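You operate a simulated robot arm through the tools that you are given. There is no shell and no other tool. Be economical: measure what you need, move in short steps, check, and stop when the job is done.

You run a simulated robot arm. Do the job below in one go: nothing can be reset, and whatever is moved stays where it is left.

TASK
Put things in order on the top of the side table. At the end: the cream sprouted bulb stands where the cream cotton pad stood; the beige wooden plunger stands on top of the silver apple tray; the cream cotton pad stands where the yellow dotted pot stood; the yellow dotted pot from the top of the side table stands where the half orange stood; the half orange is on the white saucer; whatever was shut is shut again. Leave all else as you found it, and nothing knocked over.
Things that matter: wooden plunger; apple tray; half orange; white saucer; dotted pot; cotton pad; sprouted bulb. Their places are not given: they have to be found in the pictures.

Only the result counts: the job must be done as asked and must still hold three seconds after the hand-in. Knocking over, shifting, dropping, spilling or breaking anything else fails it.

THE ROBOT
A 6-joint arm with a two-finger parallel gripper, fixed in place. Base frame: the origin is at the foot of the arm, x ahead of it, y to its left, z up; the work surface is at about z = 0.8. Lengths are in m, angles in rad, forces in N, time in s.
With the tool pointing down near the work surface it reaches from about 0.24 to 0.64 m from the base axis. Its first joint turns from -1.152 to 1.152 rad. Payload 2.7 kg.
The tool frame sits at the grasp point between the pads (the TCP): z along the fingers, y along the line on which they close. The tips reach 0.023 m beyond it. Largest opening 0.094 m; finger width 0.038, thickness 0.01; the body of the gripper, 0.054 by 0.096 m, starts 0.039 m behind the TCP.
Orientation is that of the tool frame in the base frame, as [roll, pitch, yaw] about the fixed x, y, z axes, in that order (R = Rz(yaw) Ry(pitch) Rx(roll)). With the fingers straight down and closing along the base's y, the tool's x points along the base's -x, its y along +y and its z along -z.

THE INTERFACE
- The arm moves only by the tool step_arm. Its argument "commands" is a list of rows, each an object of numbers (a shift or turn left out is 0, a gripper value left out holds the last): "jaw": the finger opening in mm, from 0 to 94; "tx", "ty", "tz": the shift along the base's x, y, z in mm; "ax", "ay", "az": the turn, a rotation vector about the base's x, y, z in rad. In form: [{"jaw": .., "tx": .., "ty": .., "tz": .., "ax": .., "ay": .., "az": ..}, ...]. A call has 1 to 12 rows; each row is the pose to reach, as a shift and turn from the pose commanded when the call began. Rows are played at 5 a second. More than 0.05 m and 0.15 rad between two rows, or a gripper value outside its range, and nothing of the call is played. Where a pose cannot be reached the arm comes as near as it can. A force on the tool above 40 N (or 10 N above the force at the start of the call, whichever is more), or a blocked arm, ends the call early, and 0.2 s more pass. The fingers move at their own pace (about 0.045 m/s each) and stop on an object; they squeeze with about 35 N. The grip force told is the motor's: it shows also when the fingers shut on nothing. Time passes only in rows, and 0.2 s behind the last, so rows that repeat a pose let the fingers close. It gives the time, the measured TCP pose, the force on the tool (base axes), the opening and the grip force at its end, in the units of the frame above (readings bear some noise).
- Cameras (640 x 400 px; columns grow to the right, rows downward): "scene" is fixed at [0.066, -0.4393, 1.377]; the picture's right is [0.81, -0.59, 0.00], its down [-0.47, -0.64, -0.61] and it looks along [0.36, 0.49, -0.79] (base axes); focal length 263 px, centre (320, 200). "wrist" rides on the gripper at [-0.039, 0, -0.044] in the tool frame; the picture's right is [0.00, -1.00, 0.00], its down [0.97, 0.00, -0.24] and it looks along [0.24, 0.00, 0.97] (tool axes); focal length 218 px, centre (320, 200).
- grab_frame(camera): a new picture of that camera. The clock stands still meanwhile.
- pixel_to_xyz(camera, pixels): for up to 12 pixels [column, row] of the newest picture of that camera ("zoom" is the newest enlarged one), the place [x, y, z] in the base frame of the surface seen there, good to about 0.002 m. The clock stands still meanwhile.
- close_up(camera, box): a new picture of the part [left, top, right, bottom] of that camera's present view, enlarged. The clock stands still meanwhile.
- job_done(): hands the job in; it is judged then, once.

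Work in short steps. Measure before you move; look again where a grasp or a placing could have gone wrong, and mend it. You have 80 turns and 54 pictures in all, those below and enlarged ones among them. Open the gripper and draw the arm clear of the work before you hand the job in, unless the task says otherwise; then end with one line.

The tools are called after "Request:" as name(argument=value, ...) on one line, values as JSON. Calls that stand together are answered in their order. step_arm: Moves the arm, as the interface text tells. Its arguments: {"type":"object","properties":{"commands":{"type":"array"}},"required":["commands"]} The other tools are called the same way: grab_frame (camera) takes a picture; pixel_to_xyz (camera, pixels) gives the place of the surface under pixels of a picture; close_up (camera, box) takes an enlarged picture of a part of a camera's view; job_done () hands the job in.

At the start:

```text
time: 0.0
tool_pos: [0.3518, -0.086, 1.0591]
ee_rot: [-3.142, 0.002, 3.14]
contact_force: [0.7, -0.4, 0.2]
gripper_width: 0.0941
grasp_force: 0.2
```

scene: 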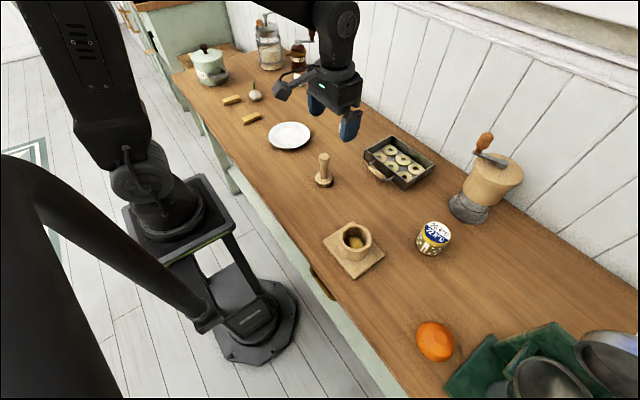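
wrist: 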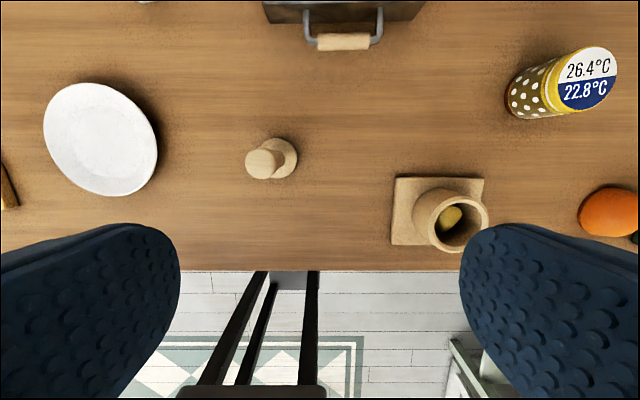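

The scene shows plunger near (323,170), tray (398,160), dotted pot (434,238), orange (435,340), saucer (290,135), and a bulb-like object at (255,92). I'll enlarge to find the cotton pad and details.

Request:
close_up(camera="scene", box=[180, 10, 340, 110])

Request:
close_up(camera="scene", box=[300, 120, 540, 270])

Request:
close_up(camera="scene", box=[400, 250, 640, 400])

```text
4.00 times, centred on (260, 60) of scene
```

zoom: 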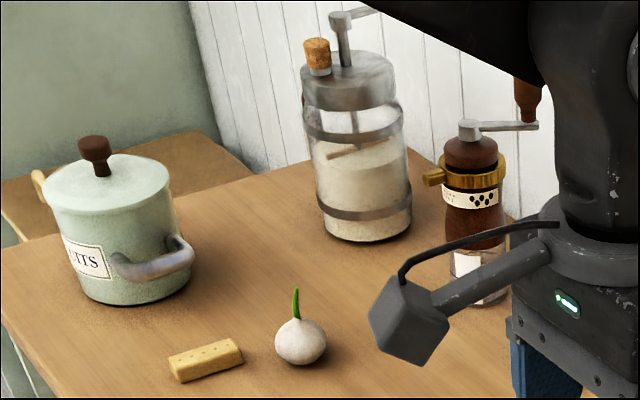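

```text
2.67 times, centred on (420, 195) of scene
```

zoom: 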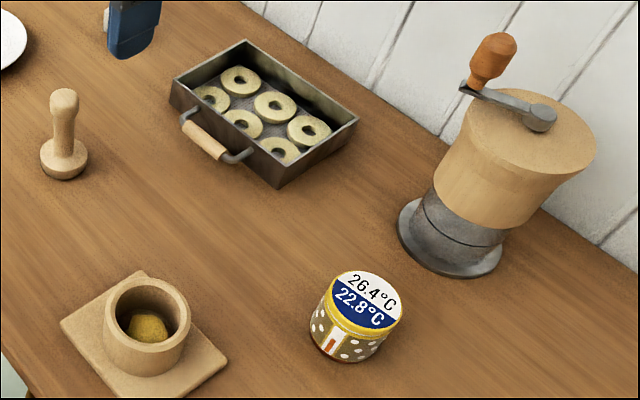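

```text
2.67 times, centred on (520, 325) of scene
```

zoom: 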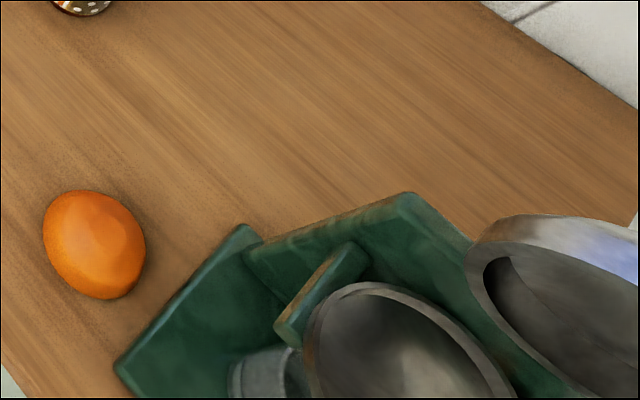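

No cotton pad is seen yet; it may be behind the hand (around (335,85)) or elsewhere. I measure key points and tilt the view with the wrist by moving the arm left.

Request:
pixel_to_xyz(camera="scene", pixels=[[255, 96], [232, 100], [250, 118], [290, 135], [323, 160], [398, 160], [434, 232], [435, 340], [354, 238], [320, 280], [210, 60], [376, 168]])

Request:
step_arm(commands=[{"tx": 0, "ty": 40}, {"tx": 0, "ty": 80}, {"tx": 0, "ty": 120}, {"tx": 0, "ty": 160}, {"tx": 0, "ty": 200}])

Request:
grab_frame(camera="wrist")

Request:
grab_frame(camera="scene")

```text
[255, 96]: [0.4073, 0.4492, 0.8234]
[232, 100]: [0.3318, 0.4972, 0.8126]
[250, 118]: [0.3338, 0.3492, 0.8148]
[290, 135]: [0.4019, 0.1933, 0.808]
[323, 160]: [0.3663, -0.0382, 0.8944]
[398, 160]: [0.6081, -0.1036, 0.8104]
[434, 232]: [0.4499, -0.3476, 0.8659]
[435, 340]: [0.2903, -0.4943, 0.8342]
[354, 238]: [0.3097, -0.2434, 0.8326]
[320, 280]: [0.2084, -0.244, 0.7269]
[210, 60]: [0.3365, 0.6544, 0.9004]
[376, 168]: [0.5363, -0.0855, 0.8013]
```

```text
time: 1.2
tool_pos: [0.3511, 0.1158, 1.06]
ee_rot: [-3.141, 0.001, 3.141]
contact_force: [-0.2, -1.3, -0.1]
gripper_width: 0.0938
grasp_force: 0.1
```

```text
48 pictures are left
```

wrist: 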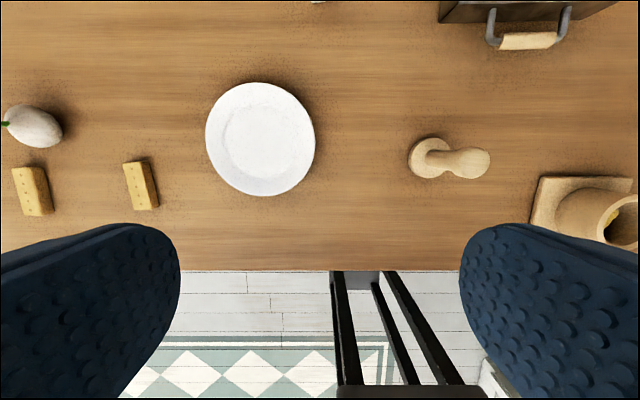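

```text
47 pictures are left
```

scene: 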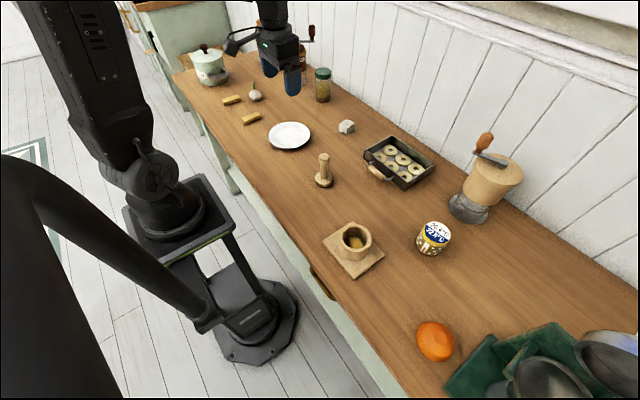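

A small cream thing now shows at (346,127), and a jar at (322,85). Enlarging it.

Request:
close_up(camera="scene", box=[300, 100, 396, 160])

Request:
pixel_to_xyz(camera="zoom", pixels=[[245, 180], [270, 150], [310, 130], [350, 145], [325, 165], [285, 210], [330, 220], [380, 190], [400, 200]])

Request:
pixel_to_xyz(camera="scene", pixels=[[346, 122], [346, 130], [362, 155], [387, 135], [434, 162], [405, 188], [395, 165], [290, 122], [290, 148], [269, 135], [311, 135], [323, 72]])

```text
6.67 times, centred on (348, 130) of scene
```

zoom: 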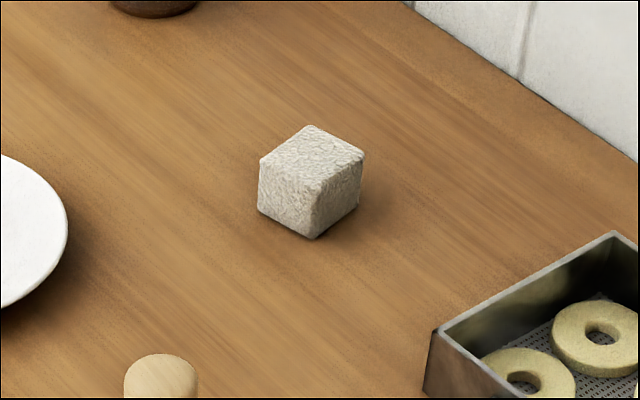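

```text
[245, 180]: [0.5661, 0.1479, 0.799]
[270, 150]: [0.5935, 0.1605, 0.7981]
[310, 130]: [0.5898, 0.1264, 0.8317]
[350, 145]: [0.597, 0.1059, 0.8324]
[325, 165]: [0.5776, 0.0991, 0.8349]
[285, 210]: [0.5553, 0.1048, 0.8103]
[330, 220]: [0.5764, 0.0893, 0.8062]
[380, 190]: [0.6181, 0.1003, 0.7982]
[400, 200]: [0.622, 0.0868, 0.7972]
```

```text
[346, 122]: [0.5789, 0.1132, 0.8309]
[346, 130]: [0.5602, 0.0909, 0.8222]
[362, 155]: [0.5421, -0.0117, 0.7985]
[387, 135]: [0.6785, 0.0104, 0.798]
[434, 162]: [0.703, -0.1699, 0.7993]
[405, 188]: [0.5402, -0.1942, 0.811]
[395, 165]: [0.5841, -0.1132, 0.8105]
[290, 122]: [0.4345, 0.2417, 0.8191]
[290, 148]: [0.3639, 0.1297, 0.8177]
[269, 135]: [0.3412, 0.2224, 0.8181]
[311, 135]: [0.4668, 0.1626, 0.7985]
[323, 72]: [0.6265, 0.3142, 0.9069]
```

The cotton pad is a ~3 cm cube at about (0.578,0.107). I start with the orange: go above it and view it with the wrist camera; also measure pad corners first.

Request:
pixel_to_xyz(camera="zoom", pixels=[[311, 131], [358, 155], [313, 186], [265, 161], [313, 158], [312, 232]])

Request:
step_arm(commands=[{"ty": -50}, {"ty": -100}, {"ty": -150}, {"ty": -200}, {"ty": -250}, {"ty": -300}, {"ty": -350}, {"ty": -400}, {"tx": -10, "ty": -449}, {"tx": -20, "ty": -497}, {"tx": -30, "ty": -545}, {"tx": -40, "ty": -585}])

Request:
grab_frame(camera="wrist")

Request:
grab_frame(camera="scene")

```text
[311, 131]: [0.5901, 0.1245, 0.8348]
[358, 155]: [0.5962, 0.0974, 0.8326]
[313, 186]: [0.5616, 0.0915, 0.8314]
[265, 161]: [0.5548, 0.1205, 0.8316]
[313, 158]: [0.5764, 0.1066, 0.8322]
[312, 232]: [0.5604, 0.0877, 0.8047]
```

```text
time: 3.8
tool_pos: [0.3123, -0.471, 1.0607]
ee_rot: [-3.141, -0.002, -3.141]
contact_force: [0.0, -0.4, 0.0]
gripper_width: 0.0941
grasp_force: 0.0
```

```text
45 pictures are left
```

wrist: 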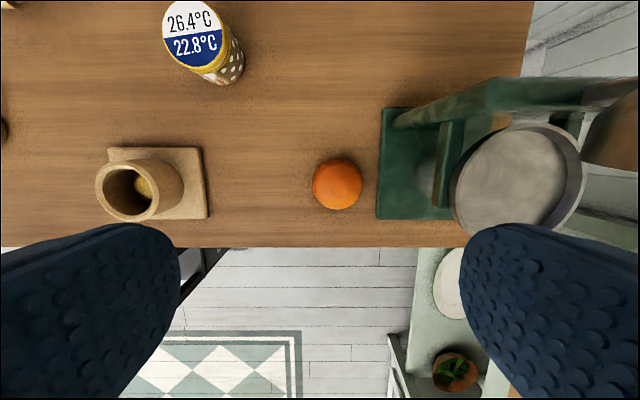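

```text
44 pictures are left
```

scene: 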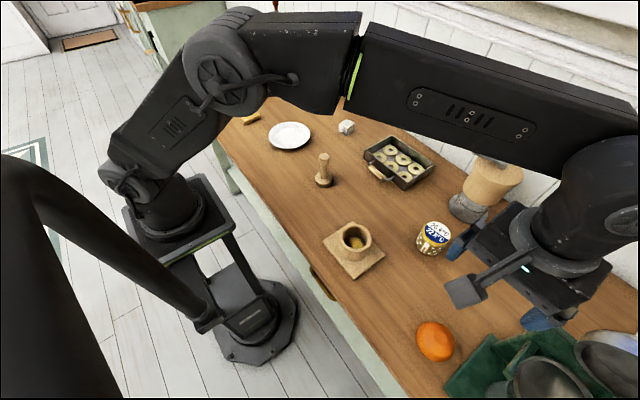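

Orange at wrist pixel (337,184), the green rack starts at col 378. Measure the edges.

Request:
pixel_to_xyz(camera="wrist", pixels=[[337, 184], [316, 184], [358, 186], [337, 162], [337, 206], [345, 172], [379, 190], [385, 112], [440, 130], [500, 95], [480, 150], [375, 200]])

Request:
close_up(camera="wrist", box=[280, 130, 440, 230])

```text
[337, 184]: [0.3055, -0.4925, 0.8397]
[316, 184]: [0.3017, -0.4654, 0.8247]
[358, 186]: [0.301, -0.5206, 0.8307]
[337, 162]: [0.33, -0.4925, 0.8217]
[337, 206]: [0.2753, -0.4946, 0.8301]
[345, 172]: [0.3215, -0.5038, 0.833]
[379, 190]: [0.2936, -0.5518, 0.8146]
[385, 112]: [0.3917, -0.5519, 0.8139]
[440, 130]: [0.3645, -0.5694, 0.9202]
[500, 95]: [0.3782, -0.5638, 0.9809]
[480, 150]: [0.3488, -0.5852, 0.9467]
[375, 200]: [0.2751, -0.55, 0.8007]
```

```text
4.00 times, centred on (360, 180) of wrist
```

zoom: 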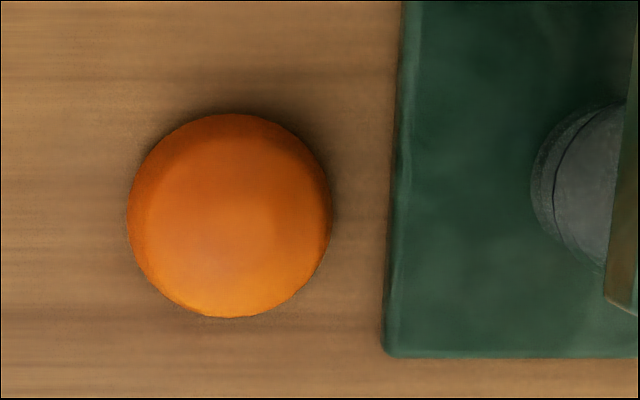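

Orange: centre (0.303,-0.493), radius ~0.029, top 0.84. The rack lies to the -y side, so I turn the gripper to close along x (camera towards +y) and centre above it.

Request:
step_arm(commands=[{"az": 0.143, "tz": -10}, {"az": 0.286, "tz": -20}, {"az": 0.428, "tz": -30}, {"az": 0.571, "tz": -40}, {"az": 0.714, "tz": -50}, {"az": 0.857, "tz": -60, "ty": -5}, {"az": 1.0, "tz": -70, "ty": -10, "tx": -3}, {"az": 1.142, "tz": -80, "ty": -15, "tx": -6}, {"az": 1.285, "tz": -90, "ty": -20, "tx": -9}, {"az": 1.428, "tz": -100, "ty": -22, "tx": -9}, {"az": 1.571, "tz": -110, "ty": -22, "tx": -9}, {"az": 1.571, "tz": -110, "ty": -22, "tx": -9}])

Request:
grab_frame(camera="wrist")

Request:
grab_frame(camera="scene")

```text
time: 6.4
tool_pos: [0.303, -0.4944, 0.9503]
ee_rot: [-3.141, 0.004, -1.569]
contact_force: [-0.2, -0.1, 0.3]
gripper_width: 0.0942
grasp_force: 0.0
```

```text
42 pictures are left
```

wrist: 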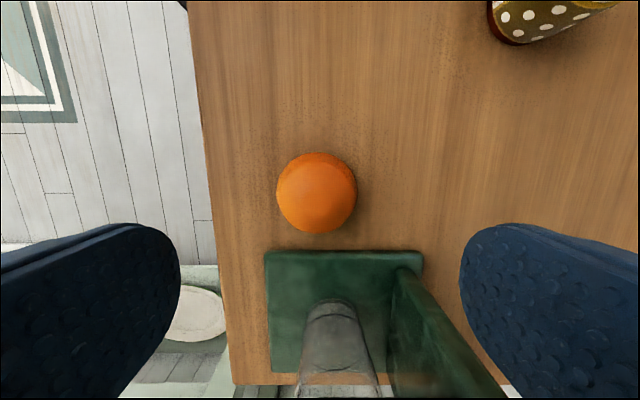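

```text
41 pictures are left
```

scene: 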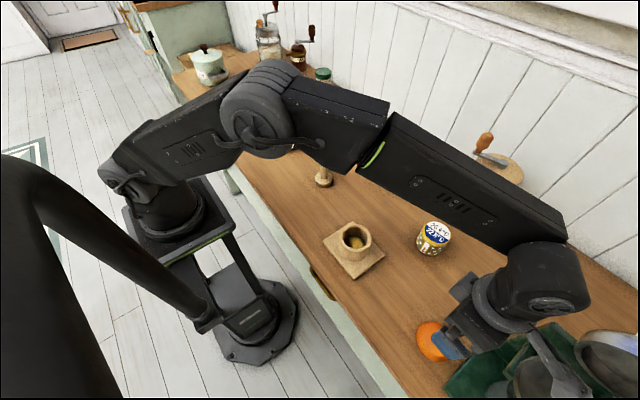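

Orange is centred between the fingers (316,192). Checking clearance of the wrist to the rack items near (540,350).

Request:
close_up(camera="scene", box=[400, 230, 640, 400])

Request:
pixel_to_xyz(camera="scene", pixels=[[535, 345], [560, 380], [600, 345], [545, 300], [580, 300], [510, 365], [500, 340], [560, 340], [450, 340]])

Request:
pixel_to_xyz(camera="wrist", pixels=[[335, 310], [335, 350], [400, 300], [430, 350], [316, 192], [278, 192], [356, 192]])

```text
2.35 times, centred on (520, 315) of scene
```

zoom: 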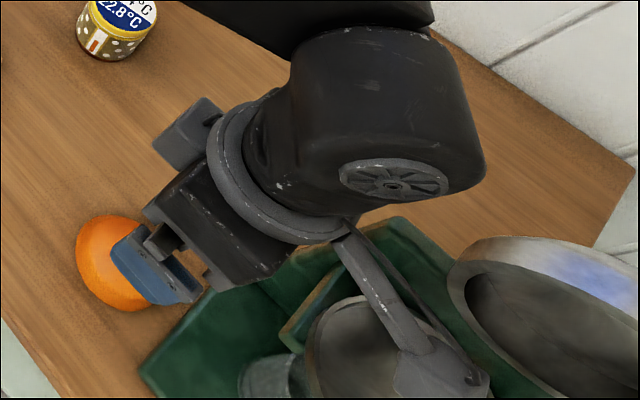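

```text
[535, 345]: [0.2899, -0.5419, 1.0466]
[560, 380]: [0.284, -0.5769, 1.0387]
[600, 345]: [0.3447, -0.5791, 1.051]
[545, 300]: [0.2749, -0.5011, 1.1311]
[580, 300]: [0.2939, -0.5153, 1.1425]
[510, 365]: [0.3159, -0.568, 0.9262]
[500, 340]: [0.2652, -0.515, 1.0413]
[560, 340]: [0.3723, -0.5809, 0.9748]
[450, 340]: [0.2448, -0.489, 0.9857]
```

```text
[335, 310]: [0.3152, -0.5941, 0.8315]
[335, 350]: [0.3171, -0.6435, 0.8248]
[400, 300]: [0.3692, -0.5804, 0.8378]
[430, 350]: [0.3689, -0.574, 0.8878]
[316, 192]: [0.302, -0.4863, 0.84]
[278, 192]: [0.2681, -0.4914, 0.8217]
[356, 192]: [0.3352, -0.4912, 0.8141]
```

The close view shows a stalk reaching out along tool +x (now over the sifter), which would hit the rack when lowered. I turn back to the starting yaw (stalk towards -x) and narrow the jaws to 76 mm instead.

Request:
step_arm(commands=[{"az": -0.143, "jaw": 76}, {"az": -0.286}, {"az": -0.428}, {"az": -0.571}, {"az": -0.714}, {"az": -0.857}, {"az": -1.0}, {"az": -1.142}, {"az": -1.285}, {"az": -1.428}, {"az": -1.571}, {"az": -1.571, "tz": -20}])

Request:
grab_frame(camera="wrist")

Request:
close_up(camera="scene", box=[400, 230, 640, 400])

```text
time: 9.0
tool_pos: [0.3024, -0.4917, 0.9301]
ee_rot: [-3.141, 0.0, 3.139]
contact_force: [0.0, -0.2, -1.3]
gripper_width: 0.0757
grasp_force: 0.0
```

```text
39 pictures are left
```

wrist: 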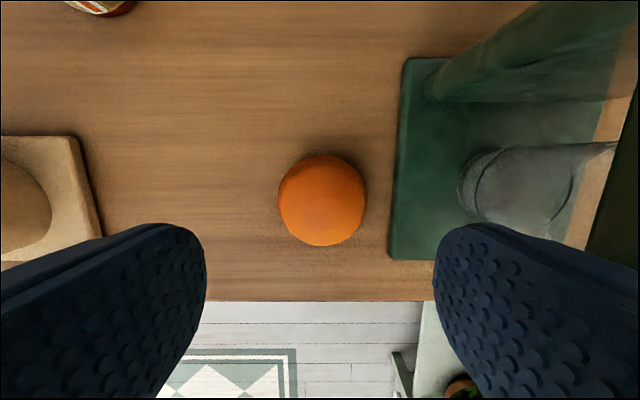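

```text
2.35 times, centred on (520, 315) of scene
```

zoom: 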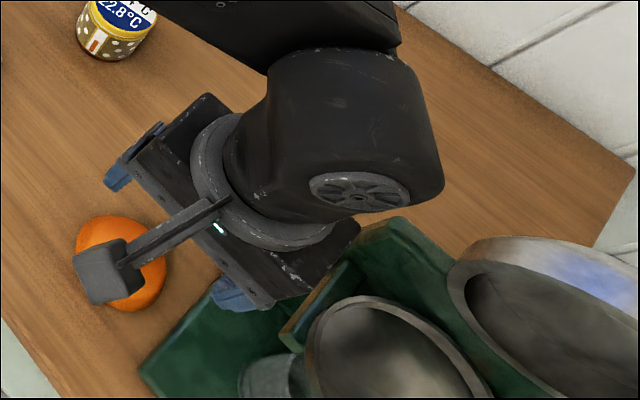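

Clearances look good: body ends at y≈-0.541, rack at -0.55. Descend to z≈0.826 and close.

Request:
step_arm(commands=[{"tz": -30}, {"tz": -60}, {"tz": -85}, {"tz": -103}, {"tz": -103}])

Request:
step_arm(commands=[{"jaw": 45}, {"jaw": 45}, {"jaw": 45}, {"jaw": 45}])

```text
time: 10.2
tool_pos: [0.3051, -0.4939, 0.8266]
ee_rot: [3.141, 0.001, -3.141]
contact_force: [0.1, -0.4, -0.4]
gripper_width: 0.0759
grasp_force: 0.0
```

```text
time: 11.2
tool_pos: [0.3034, -0.493, 0.8266]
ee_rot: [3.141, 0.001, -3.141]
contact_force: [0.0, -0.2, 0.1]
gripper_width: 0.0701
grasp_force: 34.9
```

Fingers stopped at 70 mm with 35 N. Lift slightly and look.

Request:
step_arm(commands=[{"tz": 20}, {"tz": 60}, {"tz": 100}])

Request:
grab_frame(camera="wrist")

```text
time: 12.0
tool_pos: [0.3032, -0.4928, 0.9276]
ee_rot: [-3.141, -0.001, -3.141]
contact_force: [-1.3, 0.8, -0.4]
gripper_width: 0.0703
grasp_force: 34.8
```

```text
37 pictures are left
```

wrist: 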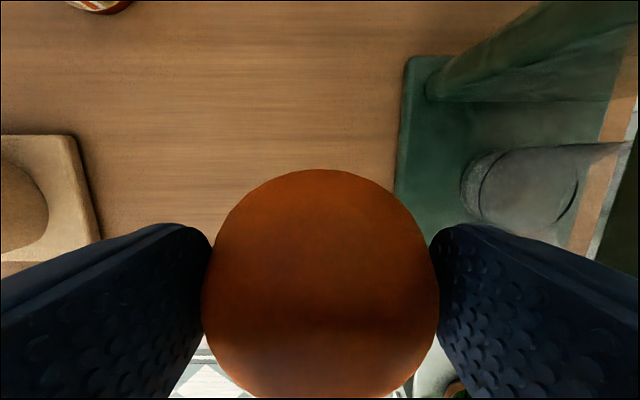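

The orange is held (about 70 mm wide), centred. Raise and carry it towards the saucer, whose centre I compute as (0.399, 0.190).

Request:
step_arm(commands=[{"tz": 40}, {"tz": 80}, {"tz": 80, "tx": 6, "ty": 45}, {"tz": 80, "tx": 13, "ty": 94}, {"tz": 80, "tx": 20, "ty": 143}, {"tz": 80, "tx": 27, "ty": 192}, {"tz": 80, "tx": 34, "ty": 241}, {"tz": 80, "tx": 41, "ty": 290}, {"tz": 80, "tx": 48, "ty": 339}, {"tz": 80, "tx": 55, "ty": 388}, {"tz": 80, "tx": 62, "ty": 437}, {"tz": 80, "tx": 69, "ty": 486}])

Request:
step_arm(commands=[{"tx": 7, "ty": 49}, {"tx": 14, "ty": 98}, {"tx": 21, "ty": 147}, {"tx": 27, "ty": 197}, {"tx": 27, "ty": 197, "tz": -40}, {"tx": 27, "ty": 197, "tz": -80}])

Request:
grab_frame(camera="scene")

Request:
grab_frame(camera="wrist")

```text
time: 14.6
tool_pos: [0.3718, -0.0067, 1.0066]
ee_rot: [-3.141, 0.001, -3.14]
contact_force: [0.7, 0.4, -0.8]
gripper_width: 0.0701
grasp_force: 34.7
```

```text
refused: row 4 steps farther than a row can; nothing moved
```

```text
36 pictures are left
```

scene: 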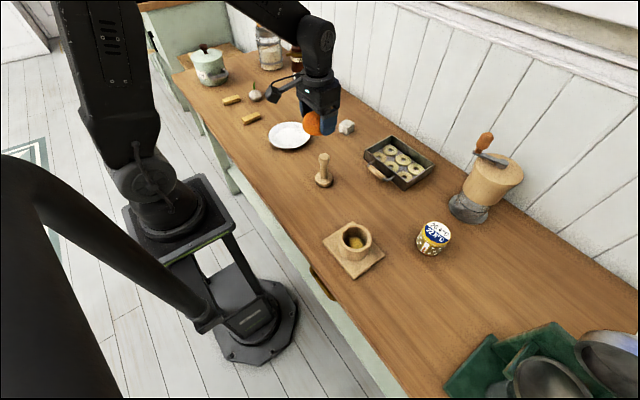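

```text
35 pictures are left
```

wrist: 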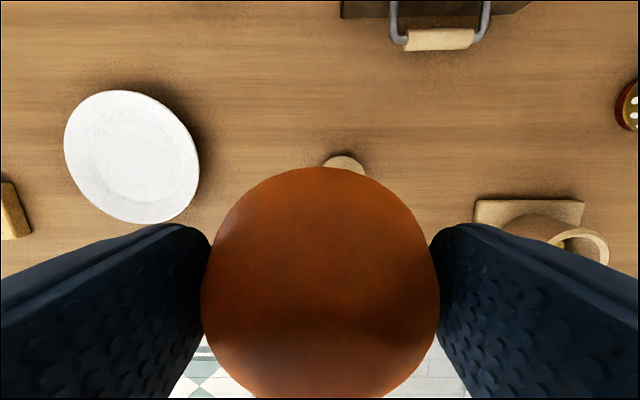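

One row was slightly too long; I re-measure the saucer rim in this wrist view and move on with smaller rows.

Request:
pixel_to_xyz(camera="wrist", pixels=[[67, 150], [197, 165], [120, 94], [145, 220], [132, 157], [110, 140], [90, 105], [178, 205]])

Request:
step_arm(commands=[{"tx": 7, "ty": 45}, {"tx": 14, "ty": 90}, {"tx": 19, "ty": 135}, {"tx": 23, "ty": 175}, {"tx": 27, "ty": 197}, {"tx": 27, "ty": 197, "tz": -40}, {"tx": 27, "ty": 197, "tz": -80}])

Request:
grab_frame(camera="wrist")

```text
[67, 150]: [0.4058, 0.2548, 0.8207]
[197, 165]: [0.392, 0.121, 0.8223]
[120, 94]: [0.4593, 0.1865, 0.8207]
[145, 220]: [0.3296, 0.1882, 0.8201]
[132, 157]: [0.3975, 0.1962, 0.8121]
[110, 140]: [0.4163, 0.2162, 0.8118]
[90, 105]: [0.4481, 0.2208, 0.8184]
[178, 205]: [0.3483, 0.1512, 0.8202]
```

```text
time: 16.2
tool_pos: [0.3993, 0.1909, 0.9267]
ee_rot: [-3.142, 0.002, -3.141]
contact_force: [-0.1, 0.5, -0.5]
gripper_width: 0.0704
grasp_force: 34.8
```

```text
34 pictures are left
```

wrist: 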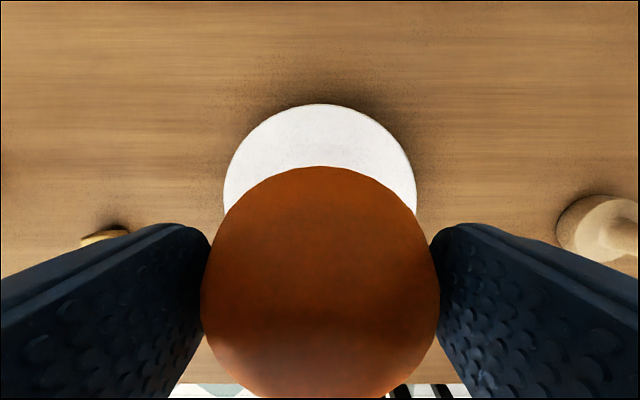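

Saucer centre refined to (0.3945,0.188). Lower to TCP z≈0.840 while checking force.

Request:
step_arm(commands=[{"tx": -5, "ty": -3, "tz": -40}, {"tx": -5, "ty": -3, "tz": -70}, {"tx": -5, "ty": -3, "tz": -80}, {"tx": -5, "ty": -3, "tz": -84}, {"tx": -5, "ty": -3, "tz": -86}, {"tx": -5, "ty": -3, "tz": -86}])

Request:
close_up(camera="scene", box=[240, 80, 368, 160])

```text
time: 17.6
tool_pos: [0.3939, 0.1874, 0.8404]
ee_rot: [3.141, 0.002, 3.142]
contact_force: [0.7, 0.1, -0.7]
gripper_width: 0.0701
grasp_force: 35.3
```

```text
5.00 times, centred on (304, 120) of scene
```

zoom: 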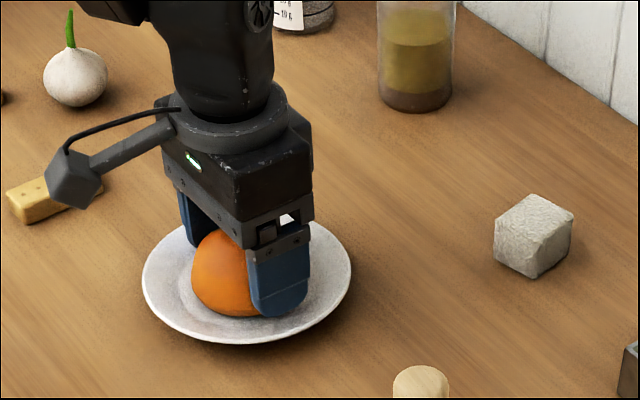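

Just above the saucer. One mm more, open to 78 mm, and lift.

Request:
step_arm(commands=[{"tz": -1}, {"tz": -1}, {"tz": -1, "jaw": 78}, {"tz": -1, "jaw": 78}, {"tz": -1}, {"tz": 30}, {"tz": 75}, {"tz": 120}])

Request:
close_up(camera="scene", box=[240, 80, 368, 160])

```text
time: 19.4
tool_pos: [0.3929, 0.186, 0.961]
ee_rot: [-3.14, -0.001, -3.14]
contact_force: [0.0, 0.8, 0.0]
gripper_width: 0.078
grasp_force: 0.0
```

```text
5.00 times, centred on (304, 120) of scene
```

zoom: 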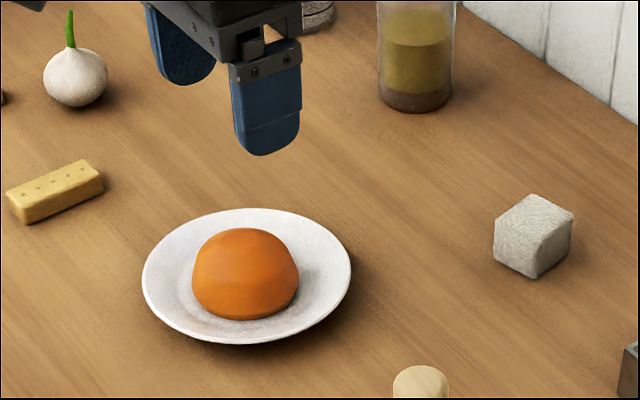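

Orange is on the saucer. Now move to above the dotted pot, opening to 94 mm.

Request:
step_arm(commands=[{"tz": 40, "jaw": 94}, {"tz": 60, "tx": 5, "ty": -35}, {"tz": 60, "tx": 10, "ty": -83}, {"tz": 60, "tx": 15, "ty": -132}, {"tz": 60, "tx": 20, "ty": -181}, {"tz": 60, "tx": 25, "ty": -230}, {"tz": 60, "tx": 30, "ty": -279}, {"tz": 60, "tx": 35, "ty": -328}, {"tz": 60, "tx": 40, "ty": -377}, {"tz": 60, "tx": 45, "ty": -426}, {"tz": 60, "tx": 50, "ty": -475}, {"tz": 60, "tx": 55, "ty": -524}])

Request:
grab_frame(camera="wrist")

```text
time: 22.0
tool_pos: [0.4483, -0.3378, 1.0209]
ee_rot: [-3.14, 0.002, -3.142]
contact_force: [0.9, -0.3, -0.4]
gripper_width: 0.0943
grasp_force: 0.1
```

```text
31 pictures are left
```

wrist: 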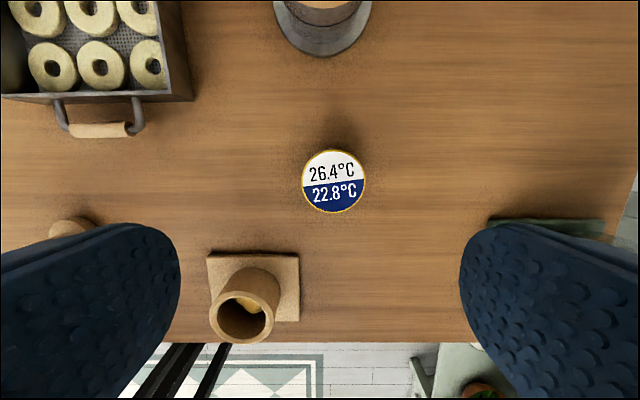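

Request:
pixel_to_xyz(camera="wrist", pixels=[[334, 182], [304, 182], [363, 182], [334, 152], [334, 210], [313, 161], [355, 203]])

```text
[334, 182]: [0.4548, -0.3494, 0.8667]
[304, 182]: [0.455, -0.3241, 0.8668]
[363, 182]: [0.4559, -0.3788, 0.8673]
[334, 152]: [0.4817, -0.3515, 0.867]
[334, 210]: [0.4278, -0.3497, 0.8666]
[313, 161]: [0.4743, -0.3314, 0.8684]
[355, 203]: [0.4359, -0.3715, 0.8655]
```

Pot centre (0.455,-0.351), radius ~0.028, top 0.867. Descend to z≈0.838 and close.

Request:
step_arm(commands=[{"tx": 6, "ty": -14, "tz": -40}, {"tx": 6, "ty": -14, "tz": -85}, {"tx": 6, "ty": -14, "tz": -130}, {"tx": 6, "ty": -14, "tz": -165}, {"tx": 6, "ty": -14, "tz": -183}, {"tx": 6, "ty": -14, "tz": -183, "jaw": 45}, {"tx": 6, "ty": -14, "tz": -183, "jaw": 45}, {"tx": 6, "ty": -14, "tz": -183, "jaw": 45}, {"tx": 6, "ty": -14, "tz": -183, "jaw": 45}])

Request:
step_arm(commands=[{"tz": 30}, {"tz": 80}, {"tz": 100}])

Request:
grab_frame(camera="wrist")

```text
time: 24.0
tool_pos: [0.4547, -0.3503, 0.8374]
ee_rot: [-3.142, 0.001, 3.141]
contact_force: [-0.1, -0.8, -0.1]
gripper_width: 0.0589
grasp_force: 35.2
```

```text
time: 24.8
tool_pos: [0.4545, -0.3518, 0.9375]
ee_rot: [3.141, 0.003, 3.141]
contact_force: [-0.3, 0.1, -1.8]
gripper_width: 0.059
grasp_force: 34.7
```

```text
30 pictures are left
```

wrist: 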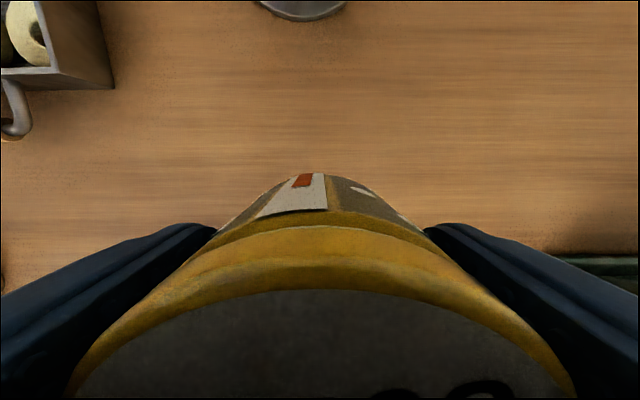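

Pot held upright. Carry it to the orange's old place (0.303,-0.493) and lower.

Request:
step_arm(commands=[{"tx": -34, "ty": -32}, {"tx": -68, "ty": -64}, {"tx": -102, "ty": -96}, {"tx": -130, "ty": -122}, {"tx": -152, "ty": -142}, {"tx": -152, "ty": -142, "tz": -40}, {"tx": -152, "ty": -142, "tz": -75}, {"tx": -152, "ty": -142, "tz": -92}, {"tx": -152, "ty": -142, "tz": -97}, {"tx": -152, "ty": -142, "tz": -99}, {"tx": -152, "ty": -142, "tz": -99}])

Request:
close_up(camera="scene", box=[380, 250, 604, 390])

```text
time: 27.2
tool_pos: [0.3026, -0.4935, 0.8389]
ee_rot: [-3.141, 0.003, 3.141]
contact_force: [-0.4, -0.4, -2.3]
gripper_width: 0.0589
grasp_force: 35.1
```

```text
2.86 times, centred on (492, 320) of scene
```

zoom: 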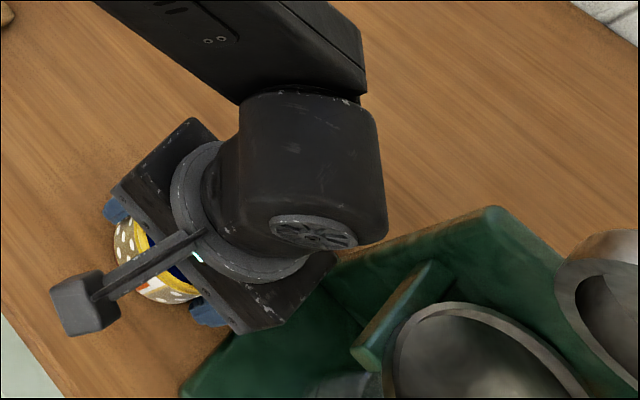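

Pot is about at table height. Release with a modest opening (74 mm) and lift.

Request:
step_arm(commands=[{"tz": -0.7}, {"tz": -0.7, "jaw": 74}, {"tz": -0.7, "jaw": 74}, {"tz": -0.7, "jaw": 74}, {"tz": 30}, {"tz": 75}, {"tz": 120}, {"tz": 160}])

Request:
grab_frame(camera="wrist")

Request:
pixel_to_xyz(camera="wrist", pixels=[[320, 182], [320, 190]])

```text
time: 29.0
tool_pos: [0.3015, -0.4938, 0.9999]
ee_rot: [3.142, 0.002, 3.141]
contact_force: [-0.7, 0.0, 0.1]
gripper_width: 0.0741
grasp_force: 0.0
```

```text
28 pictures are left
```

wrist: 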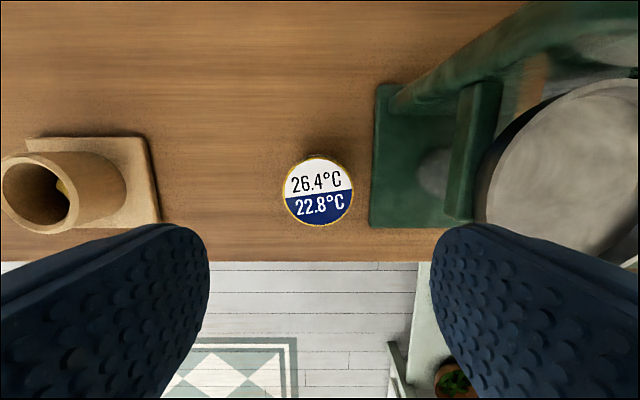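

```text
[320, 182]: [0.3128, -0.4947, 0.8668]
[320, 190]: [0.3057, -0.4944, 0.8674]
```

Pot stands upright at (0.304,-0.494). Now go to the cotton pad near (0.576,0.108), travelling at z≈1.04.

Request:
step_arm(commands=[{"tz": 30, "ty": 20}, {"tz": 40, "tx": 8, "ty": 65}, {"tz": 40, "tx": 16, "ty": 113}, {"tz": 40, "tx": 24, "ty": 161}, {"tz": 40, "tx": 32, "ty": 209}, {"tz": 40, "tx": 40, "ty": 257}, {"tz": 40, "tx": 50, "ty": 305}, {"tz": 40, "tx": 62, "ty": 352}, {"tz": 40, "tx": 80, "ty": 397}, {"tz": 40, "tx": 100, "ty": 442}, {"tz": 40, "tx": 125, "ty": 483}, {"tz": 40, "tx": 155, "ty": 520}])

Request:
step_arm(commands=[{"tx": 30, "ty": 30}, {"tx": 60, "ty": 55}, {"tx": 90, "ty": 75, "tz": -20}, {"tx": 112, "ty": 80, "tz": -50}, {"tx": 112, "ty": 80, "tz": -60}])

Request:
grab_frame(camera="wrist")

```text
time: 31.6
tool_pos: [0.4571, 0.0276, 1.0383]
ee_rot: [-3.141, 0.002, -3.141]
contact_force: [0.0, -0.4, -0.1]
gripper_width: 0.0741
grasp_force: 0.0
```

```text
time: 32.8
tool_pos: [0.5699, 0.1074, 0.9778]
ee_rot: [3.142, 0.001, 3.141]
contact_force: [-0.6, -0.5, -0.6]
gripper_width: 0.0738
grasp_force: 0.0
```

```text
27 pictures are left
```

wrist: 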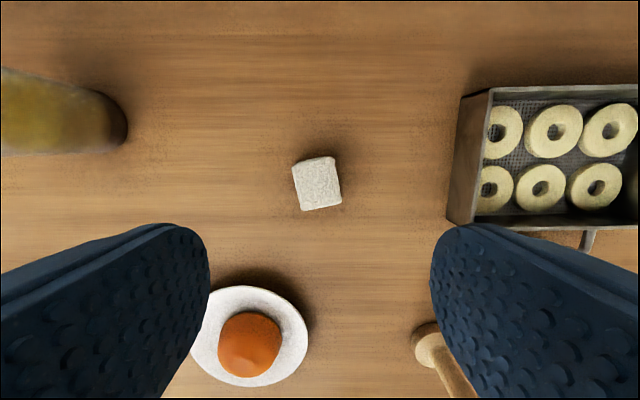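

Request:
pixel_to_xyz(camera="wrist", pixels=[[294, 166], [333, 159], [340, 203], [302, 209], [317, 184], [292, 188], [341, 181]])

Request:
close_up(camera="wrist", box=[432, 70, 640, 240])

```text
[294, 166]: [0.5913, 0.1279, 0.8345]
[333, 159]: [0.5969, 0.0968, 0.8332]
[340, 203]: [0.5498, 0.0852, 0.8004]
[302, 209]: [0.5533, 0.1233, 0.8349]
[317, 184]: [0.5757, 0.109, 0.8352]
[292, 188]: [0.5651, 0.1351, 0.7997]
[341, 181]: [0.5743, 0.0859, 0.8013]
```

```text
2.35 times, centred on (536, 155) of wrist
```

zoom: 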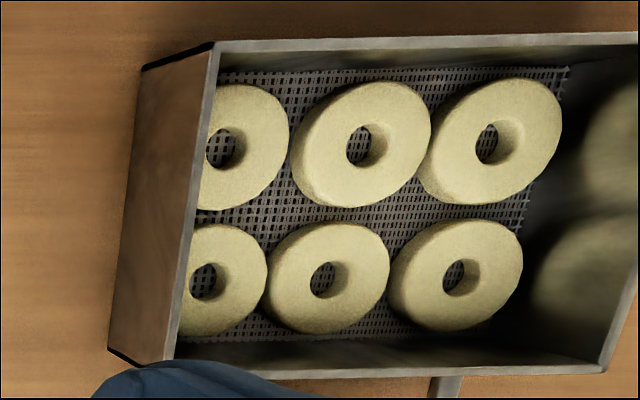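

Pad centre (0.575,0.108), turned ~0.15 rad. Align, descend to z≈0.826, grip.

Request:
step_arm(commands=[{"tx": 5, "ty": 1, "tz": -30, "az": 0.08}, {"tx": 5, "ty": 1, "tz": -70, "az": 0.15}, {"tx": 5, "ty": 1, "tz": -110, "az": 0.15}, {"tx": 5, "ty": 1, "tz": -140, "az": 0.15}, {"tx": 5, "ty": 1, "tz": -151, "az": 0.15}, {"tx": 5, "ty": 1, "tz": -151, "az": 0.15, "jaw": 25}, {"tx": 5, "ty": 1, "tz": -151, "az": 0.15, "jaw": 25}, {"tx": 5, "ty": 1, "tz": -151, "az": 0.15, "jaw": 25}, {"tx": 5, "ty": 1, "tz": -151, "az": 0.15, "jaw": 25}])

Request:
step_arm(commands=[{"tz": 30}, {"tz": 80}, {"tz": 120}, {"tz": 160}])

Request:
grab_frame(camera="wrist")

```text
time: 34.8
tool_pos: [0.575, 0.1073, 0.8273]
ee_rot: [-3.141, 0.002, -2.992]
contact_force: [0.4, -0.8, -0.5]
gripper_width: 0.0389
grasp_force: 34.8
```

```text
time: 35.8
tool_pos: [0.5759, 0.1086, 0.9886]
ee_rot: [-3.141, 0.0, -2.993]
contact_force: [-0.5, 0.0, -0.6]
gripper_width: 0.039
grasp_force: 35.0
```

```text
25 pictures are left
```

wrist: 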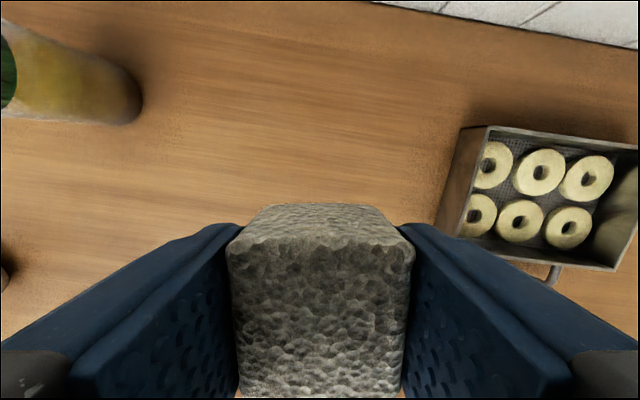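

Pad held. Carry to the pot's old place (0.455,-0.351).

Request:
step_arm(commands=[{"tx": -12, "ty": -46}, {"tx": -24, "ty": -92}, {"tx": -36, "ty": -138}, {"tx": -48, "ty": -184}, {"tx": -60, "ty": -230}, {"tx": -72, "ty": -276}, {"tx": -84, "ty": -322}, {"tx": -96, "ty": -368}, {"tx": -108, "ty": -414}, {"tx": -120, "ty": -459}, {"tx": -120, "ty": -459, "tz": -45}, {"tx": -120, "ty": -459, "tz": -90}])

Request:
step_arm(commands=[{"tz": -40}, {"tz": -60}, {"tz": -68}, {"tz": -69}])

```text
time: 38.4
tool_pos: [0.4548, -0.3515, 0.8978]
ee_rot: [-3.141, 0.002, -2.991]
contact_force: [-0.9, -0.1, -0.3]
gripper_width: 0.0393
grasp_force: 35.1
```

```text
time: 39.4
tool_pos: [0.4558, -0.3514, 0.8294]
ee_rot: [3.141, 0.001, -2.992]
contact_force: [0.3, -0.1, -1.5]
gripper_width: 0.039
grasp_force: 34.9
```

At z 0.829 against 0.827 at the pick; lower 1.5 mm more, release, and lift while turning the yaw back.

Request:
step_arm(commands=[{"tz": -1.3}, {"tz": -1.3, "jaw": 65}, {"tz": -1.3, "jaw": 65}, {"tz": -1.3, "jaw": 65}, {"tz": 30}, {"tz": 75}, {"tz": 120, "az": -0.08}, {"tz": 165, "az": -0.15}, {"tz": 200, "az": -0.15}])

Request:
grab_frame(camera="wrist")

Request:
pixel_to_xyz(camera="wrist", pixels=[[320, 182], [320, 190]])

```text
time: 41.4
tool_pos: [0.4549, -0.3509, 1.0286]
ee_rot: [3.141, -0.001, -3.141]
contact_force: [-1.1, 0.3, -0.4]
gripper_width: 0.0648
grasp_force: 0.1
```

```text
24 pictures are left
```

wrist: 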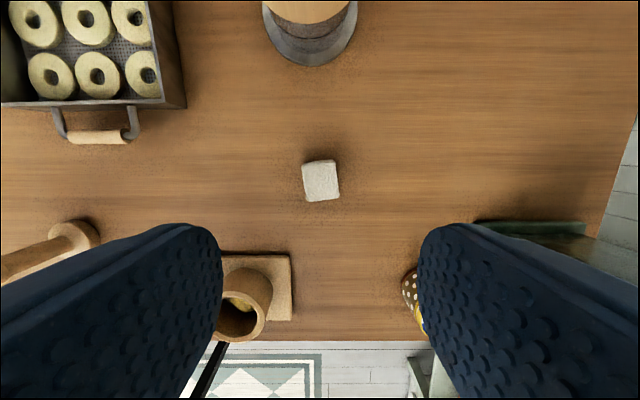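

```text
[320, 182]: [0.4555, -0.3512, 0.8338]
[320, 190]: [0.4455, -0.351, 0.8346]
```

Pad is in place at (0.455,-0.351). Next the bulb at about (0.407,0.449).

Request:
step_arm(commands=[{"tz": 10, "ty": 45, "jaw": 80}, {"tz": 10, "tx": -4, "ty": 94}, {"tz": 10, "tx": -8, "ty": 143}, {"tz": 10, "tx": -12, "ty": 192}, {"tz": 10, "tx": -16, "ty": 241}, {"tz": 10, "tx": -20, "ty": 290}, {"tz": 10, "tx": -24, "ty": 339}, {"tz": 10, "tx": -28, "ty": 388}, {"tz": 10, "tx": -32, "ty": 437}, {"tz": 10, "tx": -36, "ty": 486}, {"tz": 10, "tx": -40, "ty": 535}, {"tz": 10, "tx": -44, "ty": 584}])

Request:
step_arm(commands=[{"ty": 49}, {"ty": 98}, {"ty": 147}, {"ty": 190, "tx": -5}, {"ty": 200, "tx": -5}])

Request:
grab_frame(camera="wrist")

Request:
close_up(camera="scene", box=[190, 50, 318, 130])

```text
time: 44.0
tool_pos: [0.4125, 0.2338, 1.0388]
ee_rot: [-3.142, 0.001, -3.141]
contact_force: [-0.1, 0.4, -0.3]
gripper_width: 0.0799
grasp_force: 0.1
```

```text
time: 45.2
tool_pos: [0.4053, 0.4334, 1.039]
ee_rot: [-3.14, 0.002, -3.141]
contact_force: [-0.6, -0.3, -0.1]
gripper_width: 0.0801
grasp_force: 0.1
```

```text
23 pictures are left
```

wrist: 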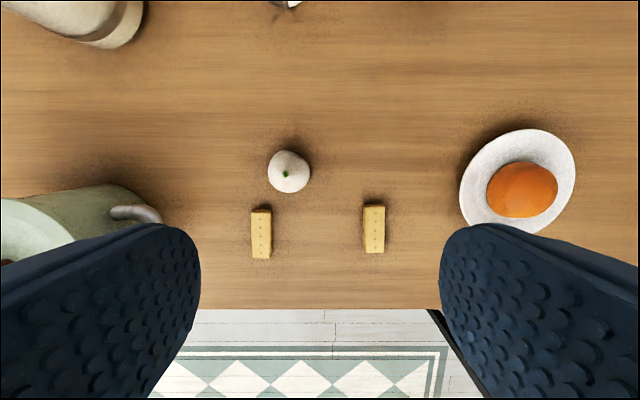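

```text
5.00 times, centred on (254, 90) of scene
```

zoom: 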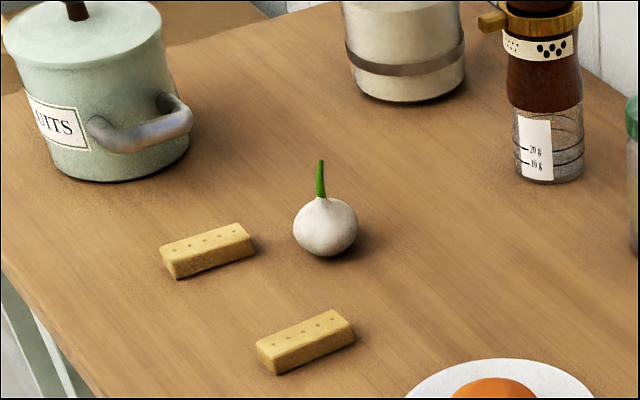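

Request:
pixel_to_xyz(camera="wrist", pixels=[[286, 174], [290, 165], [268, 170], [310, 172], [290, 151], [289, 192], [289, 182], [262, 212], [262, 256], [158, 212], [251, 235], [374, 208]])

Request:
pixel_to_xyz(camera="zoom", pixels=[[320, 163], [320, 185], [322, 198], [326, 225], [326, 252], [297, 227], [355, 227], [185, 115]])

```text
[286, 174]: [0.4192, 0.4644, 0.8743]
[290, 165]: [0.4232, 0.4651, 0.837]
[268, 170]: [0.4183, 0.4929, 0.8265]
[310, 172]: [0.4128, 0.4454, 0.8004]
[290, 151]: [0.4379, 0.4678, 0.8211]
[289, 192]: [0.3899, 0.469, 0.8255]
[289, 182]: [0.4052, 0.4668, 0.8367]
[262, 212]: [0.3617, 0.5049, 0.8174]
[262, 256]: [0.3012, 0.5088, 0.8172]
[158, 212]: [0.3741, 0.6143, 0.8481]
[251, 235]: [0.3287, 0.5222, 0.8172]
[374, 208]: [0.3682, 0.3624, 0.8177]
```

```text
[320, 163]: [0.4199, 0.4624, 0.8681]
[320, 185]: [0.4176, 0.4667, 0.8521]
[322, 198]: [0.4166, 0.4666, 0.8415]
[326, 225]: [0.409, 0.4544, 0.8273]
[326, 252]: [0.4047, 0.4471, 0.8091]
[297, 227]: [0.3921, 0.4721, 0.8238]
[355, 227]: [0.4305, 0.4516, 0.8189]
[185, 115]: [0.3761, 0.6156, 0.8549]
```

Bulb centre (0.415,0.468), radius ~0.024, sprout tip 0.874. Use TCP z≈0.838 so the palm clears the sprout; first descend partway and check alignment.

Request:
step_arm(commands=[{"tx": 9, "ty": 35, "jaw": 70}, {"tx": 9, "ty": 35, "tz": -45}, {"tx": 9, "ty": 35, "tz": -90}, {"tx": 9, "ty": 35, "tz": -120}, {"tx": 9, "ty": 35, "tz": -120}])

Request:
grab_frame(camera="wrist")

Request:
pixel_to_xyz(camera="wrist", pixels=[[320, 195], [320, 180], [320, 205], [300, 195], [340, 195]])

```text
time: 46.4
tool_pos: [0.4157, 0.4664, 0.9188]
ee_rot: [-3.14, 0.001, -3.141]
contact_force: [-0.6, -0.7, -0.1]
gripper_width: 0.0699
grasp_force: 0.1
out of reach, approached as far as the arm can: row 1
```

```text
21 pictures are left
```

wrist: 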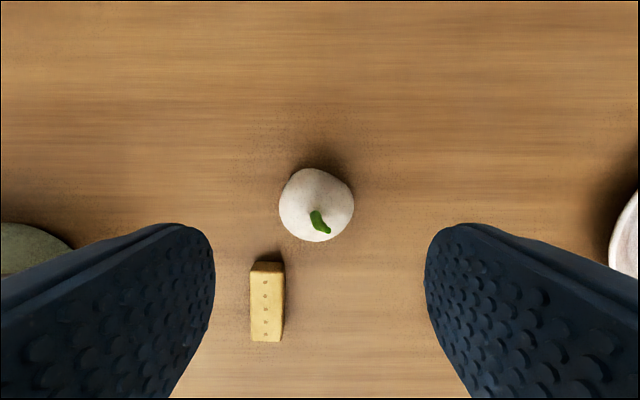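

```text
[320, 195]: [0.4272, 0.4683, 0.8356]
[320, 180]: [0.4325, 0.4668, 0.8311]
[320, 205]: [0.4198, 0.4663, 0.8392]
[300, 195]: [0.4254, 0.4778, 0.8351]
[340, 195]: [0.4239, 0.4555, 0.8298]
```

Well centred (bulb at col 316). Descend to 0.838 and grip.

Request:
step_arm(commands=[{"ty": 1.5, "tz": -40}, {"ty": 1.5, "tz": -70}, {"ty": 1.5, "tz": -81}, {"ty": 1.5, "tz": -81, "jaw": 30}, {"ty": 1.5, "tz": -81, "jaw": 30}, {"ty": 1.5, "tz": -81, "jaw": 30}, {"ty": 1.5, "tz": -81, "jaw": 30}])

Request:
step_arm(commands=[{"tz": 25}, {"tz": 70}, {"tz": 115}])

Request:
close_up(camera="scene", box=[190, 30, 318, 110])

Request:
grab_frame(camera="wrist")

```text
time: 48.0
tool_pos: [0.4149, 0.4688, 0.8378]
ee_rot: [-3.141, 0.001, 3.141]
contact_force: [-0.1, -0.6, 0.2]
gripper_width: 0.0484
grasp_force: 35.1
```

```text
time: 48.8
tool_pos: [0.4143, 0.4704, 0.9536]
ee_rot: [-3.141, 0.001, -3.141]
contact_force: [0.0, -0.9, -0.6]
gripper_width: 0.0485
grasp_force: 34.7
```

```text
5.00 times, centred on (254, 70) of scene
```

zoom: 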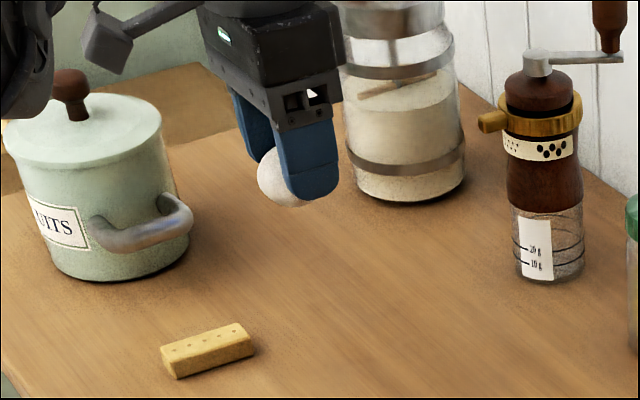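

```text
19 pictures are left
```

wrist: 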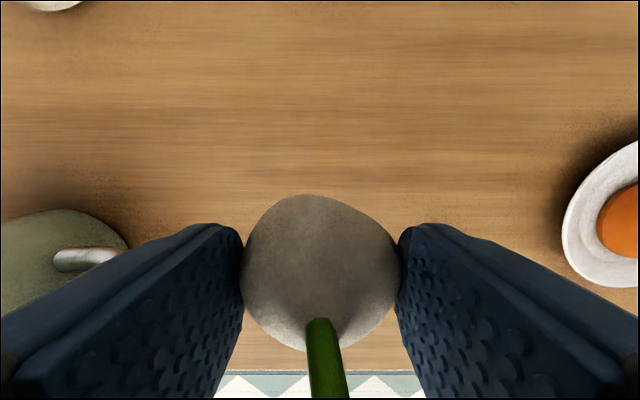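

Bulb held upright. Carry to the pad's old place (0.575,0.108).

Request:
step_arm(commands=[{"tx": 12, "ty": -40}, {"tx": 27, "ty": -82}, {"tx": 44, "ty": -124}, {"tx": 62, "ty": -166}, {"tx": 82, "ty": -207}, {"tx": 104, "ty": -248}, {"tx": 126, "ty": -289}, {"tx": 146, "ty": -330}, {"tx": 160, "ty": -361}, {"tx": 160, "ty": -361, "tz": -40}, {"tx": 160, "ty": -361, "tz": -80}, {"tx": 160, "ty": -361, "tz": -105}])

Request:
step_arm(commands=[{"tz": -6}, {"tz": -8.5}, {"tz": -9.5}])

Request:
close_up(camera="scene", box=[290, 80, 402, 150])

```text
time: 51.4
tool_pos: [0.5757, 0.1073, 0.8473]
ee_rot: [3.14, 0.002, -3.14]
contact_force: [-0.3, 0.1, -0.7]
gripper_width: 0.0487
grasp_force: 35.0
```

```text
time: 52.2
tool_pos: [0.5753, 0.1081, 0.8387]
ee_rot: [3.141, 0.002, -3.141]
contact_force: [0.3, -0.3, -0.5]
gripper_width: 0.0484
grasp_force: 35.0
```

```text
5.71 times, centred on (346, 115) of scene
```

zoom: 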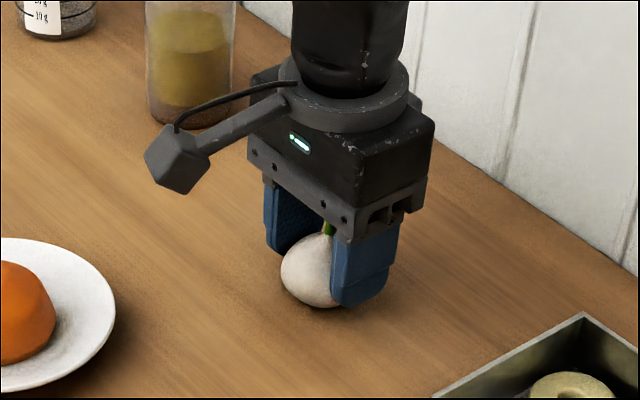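

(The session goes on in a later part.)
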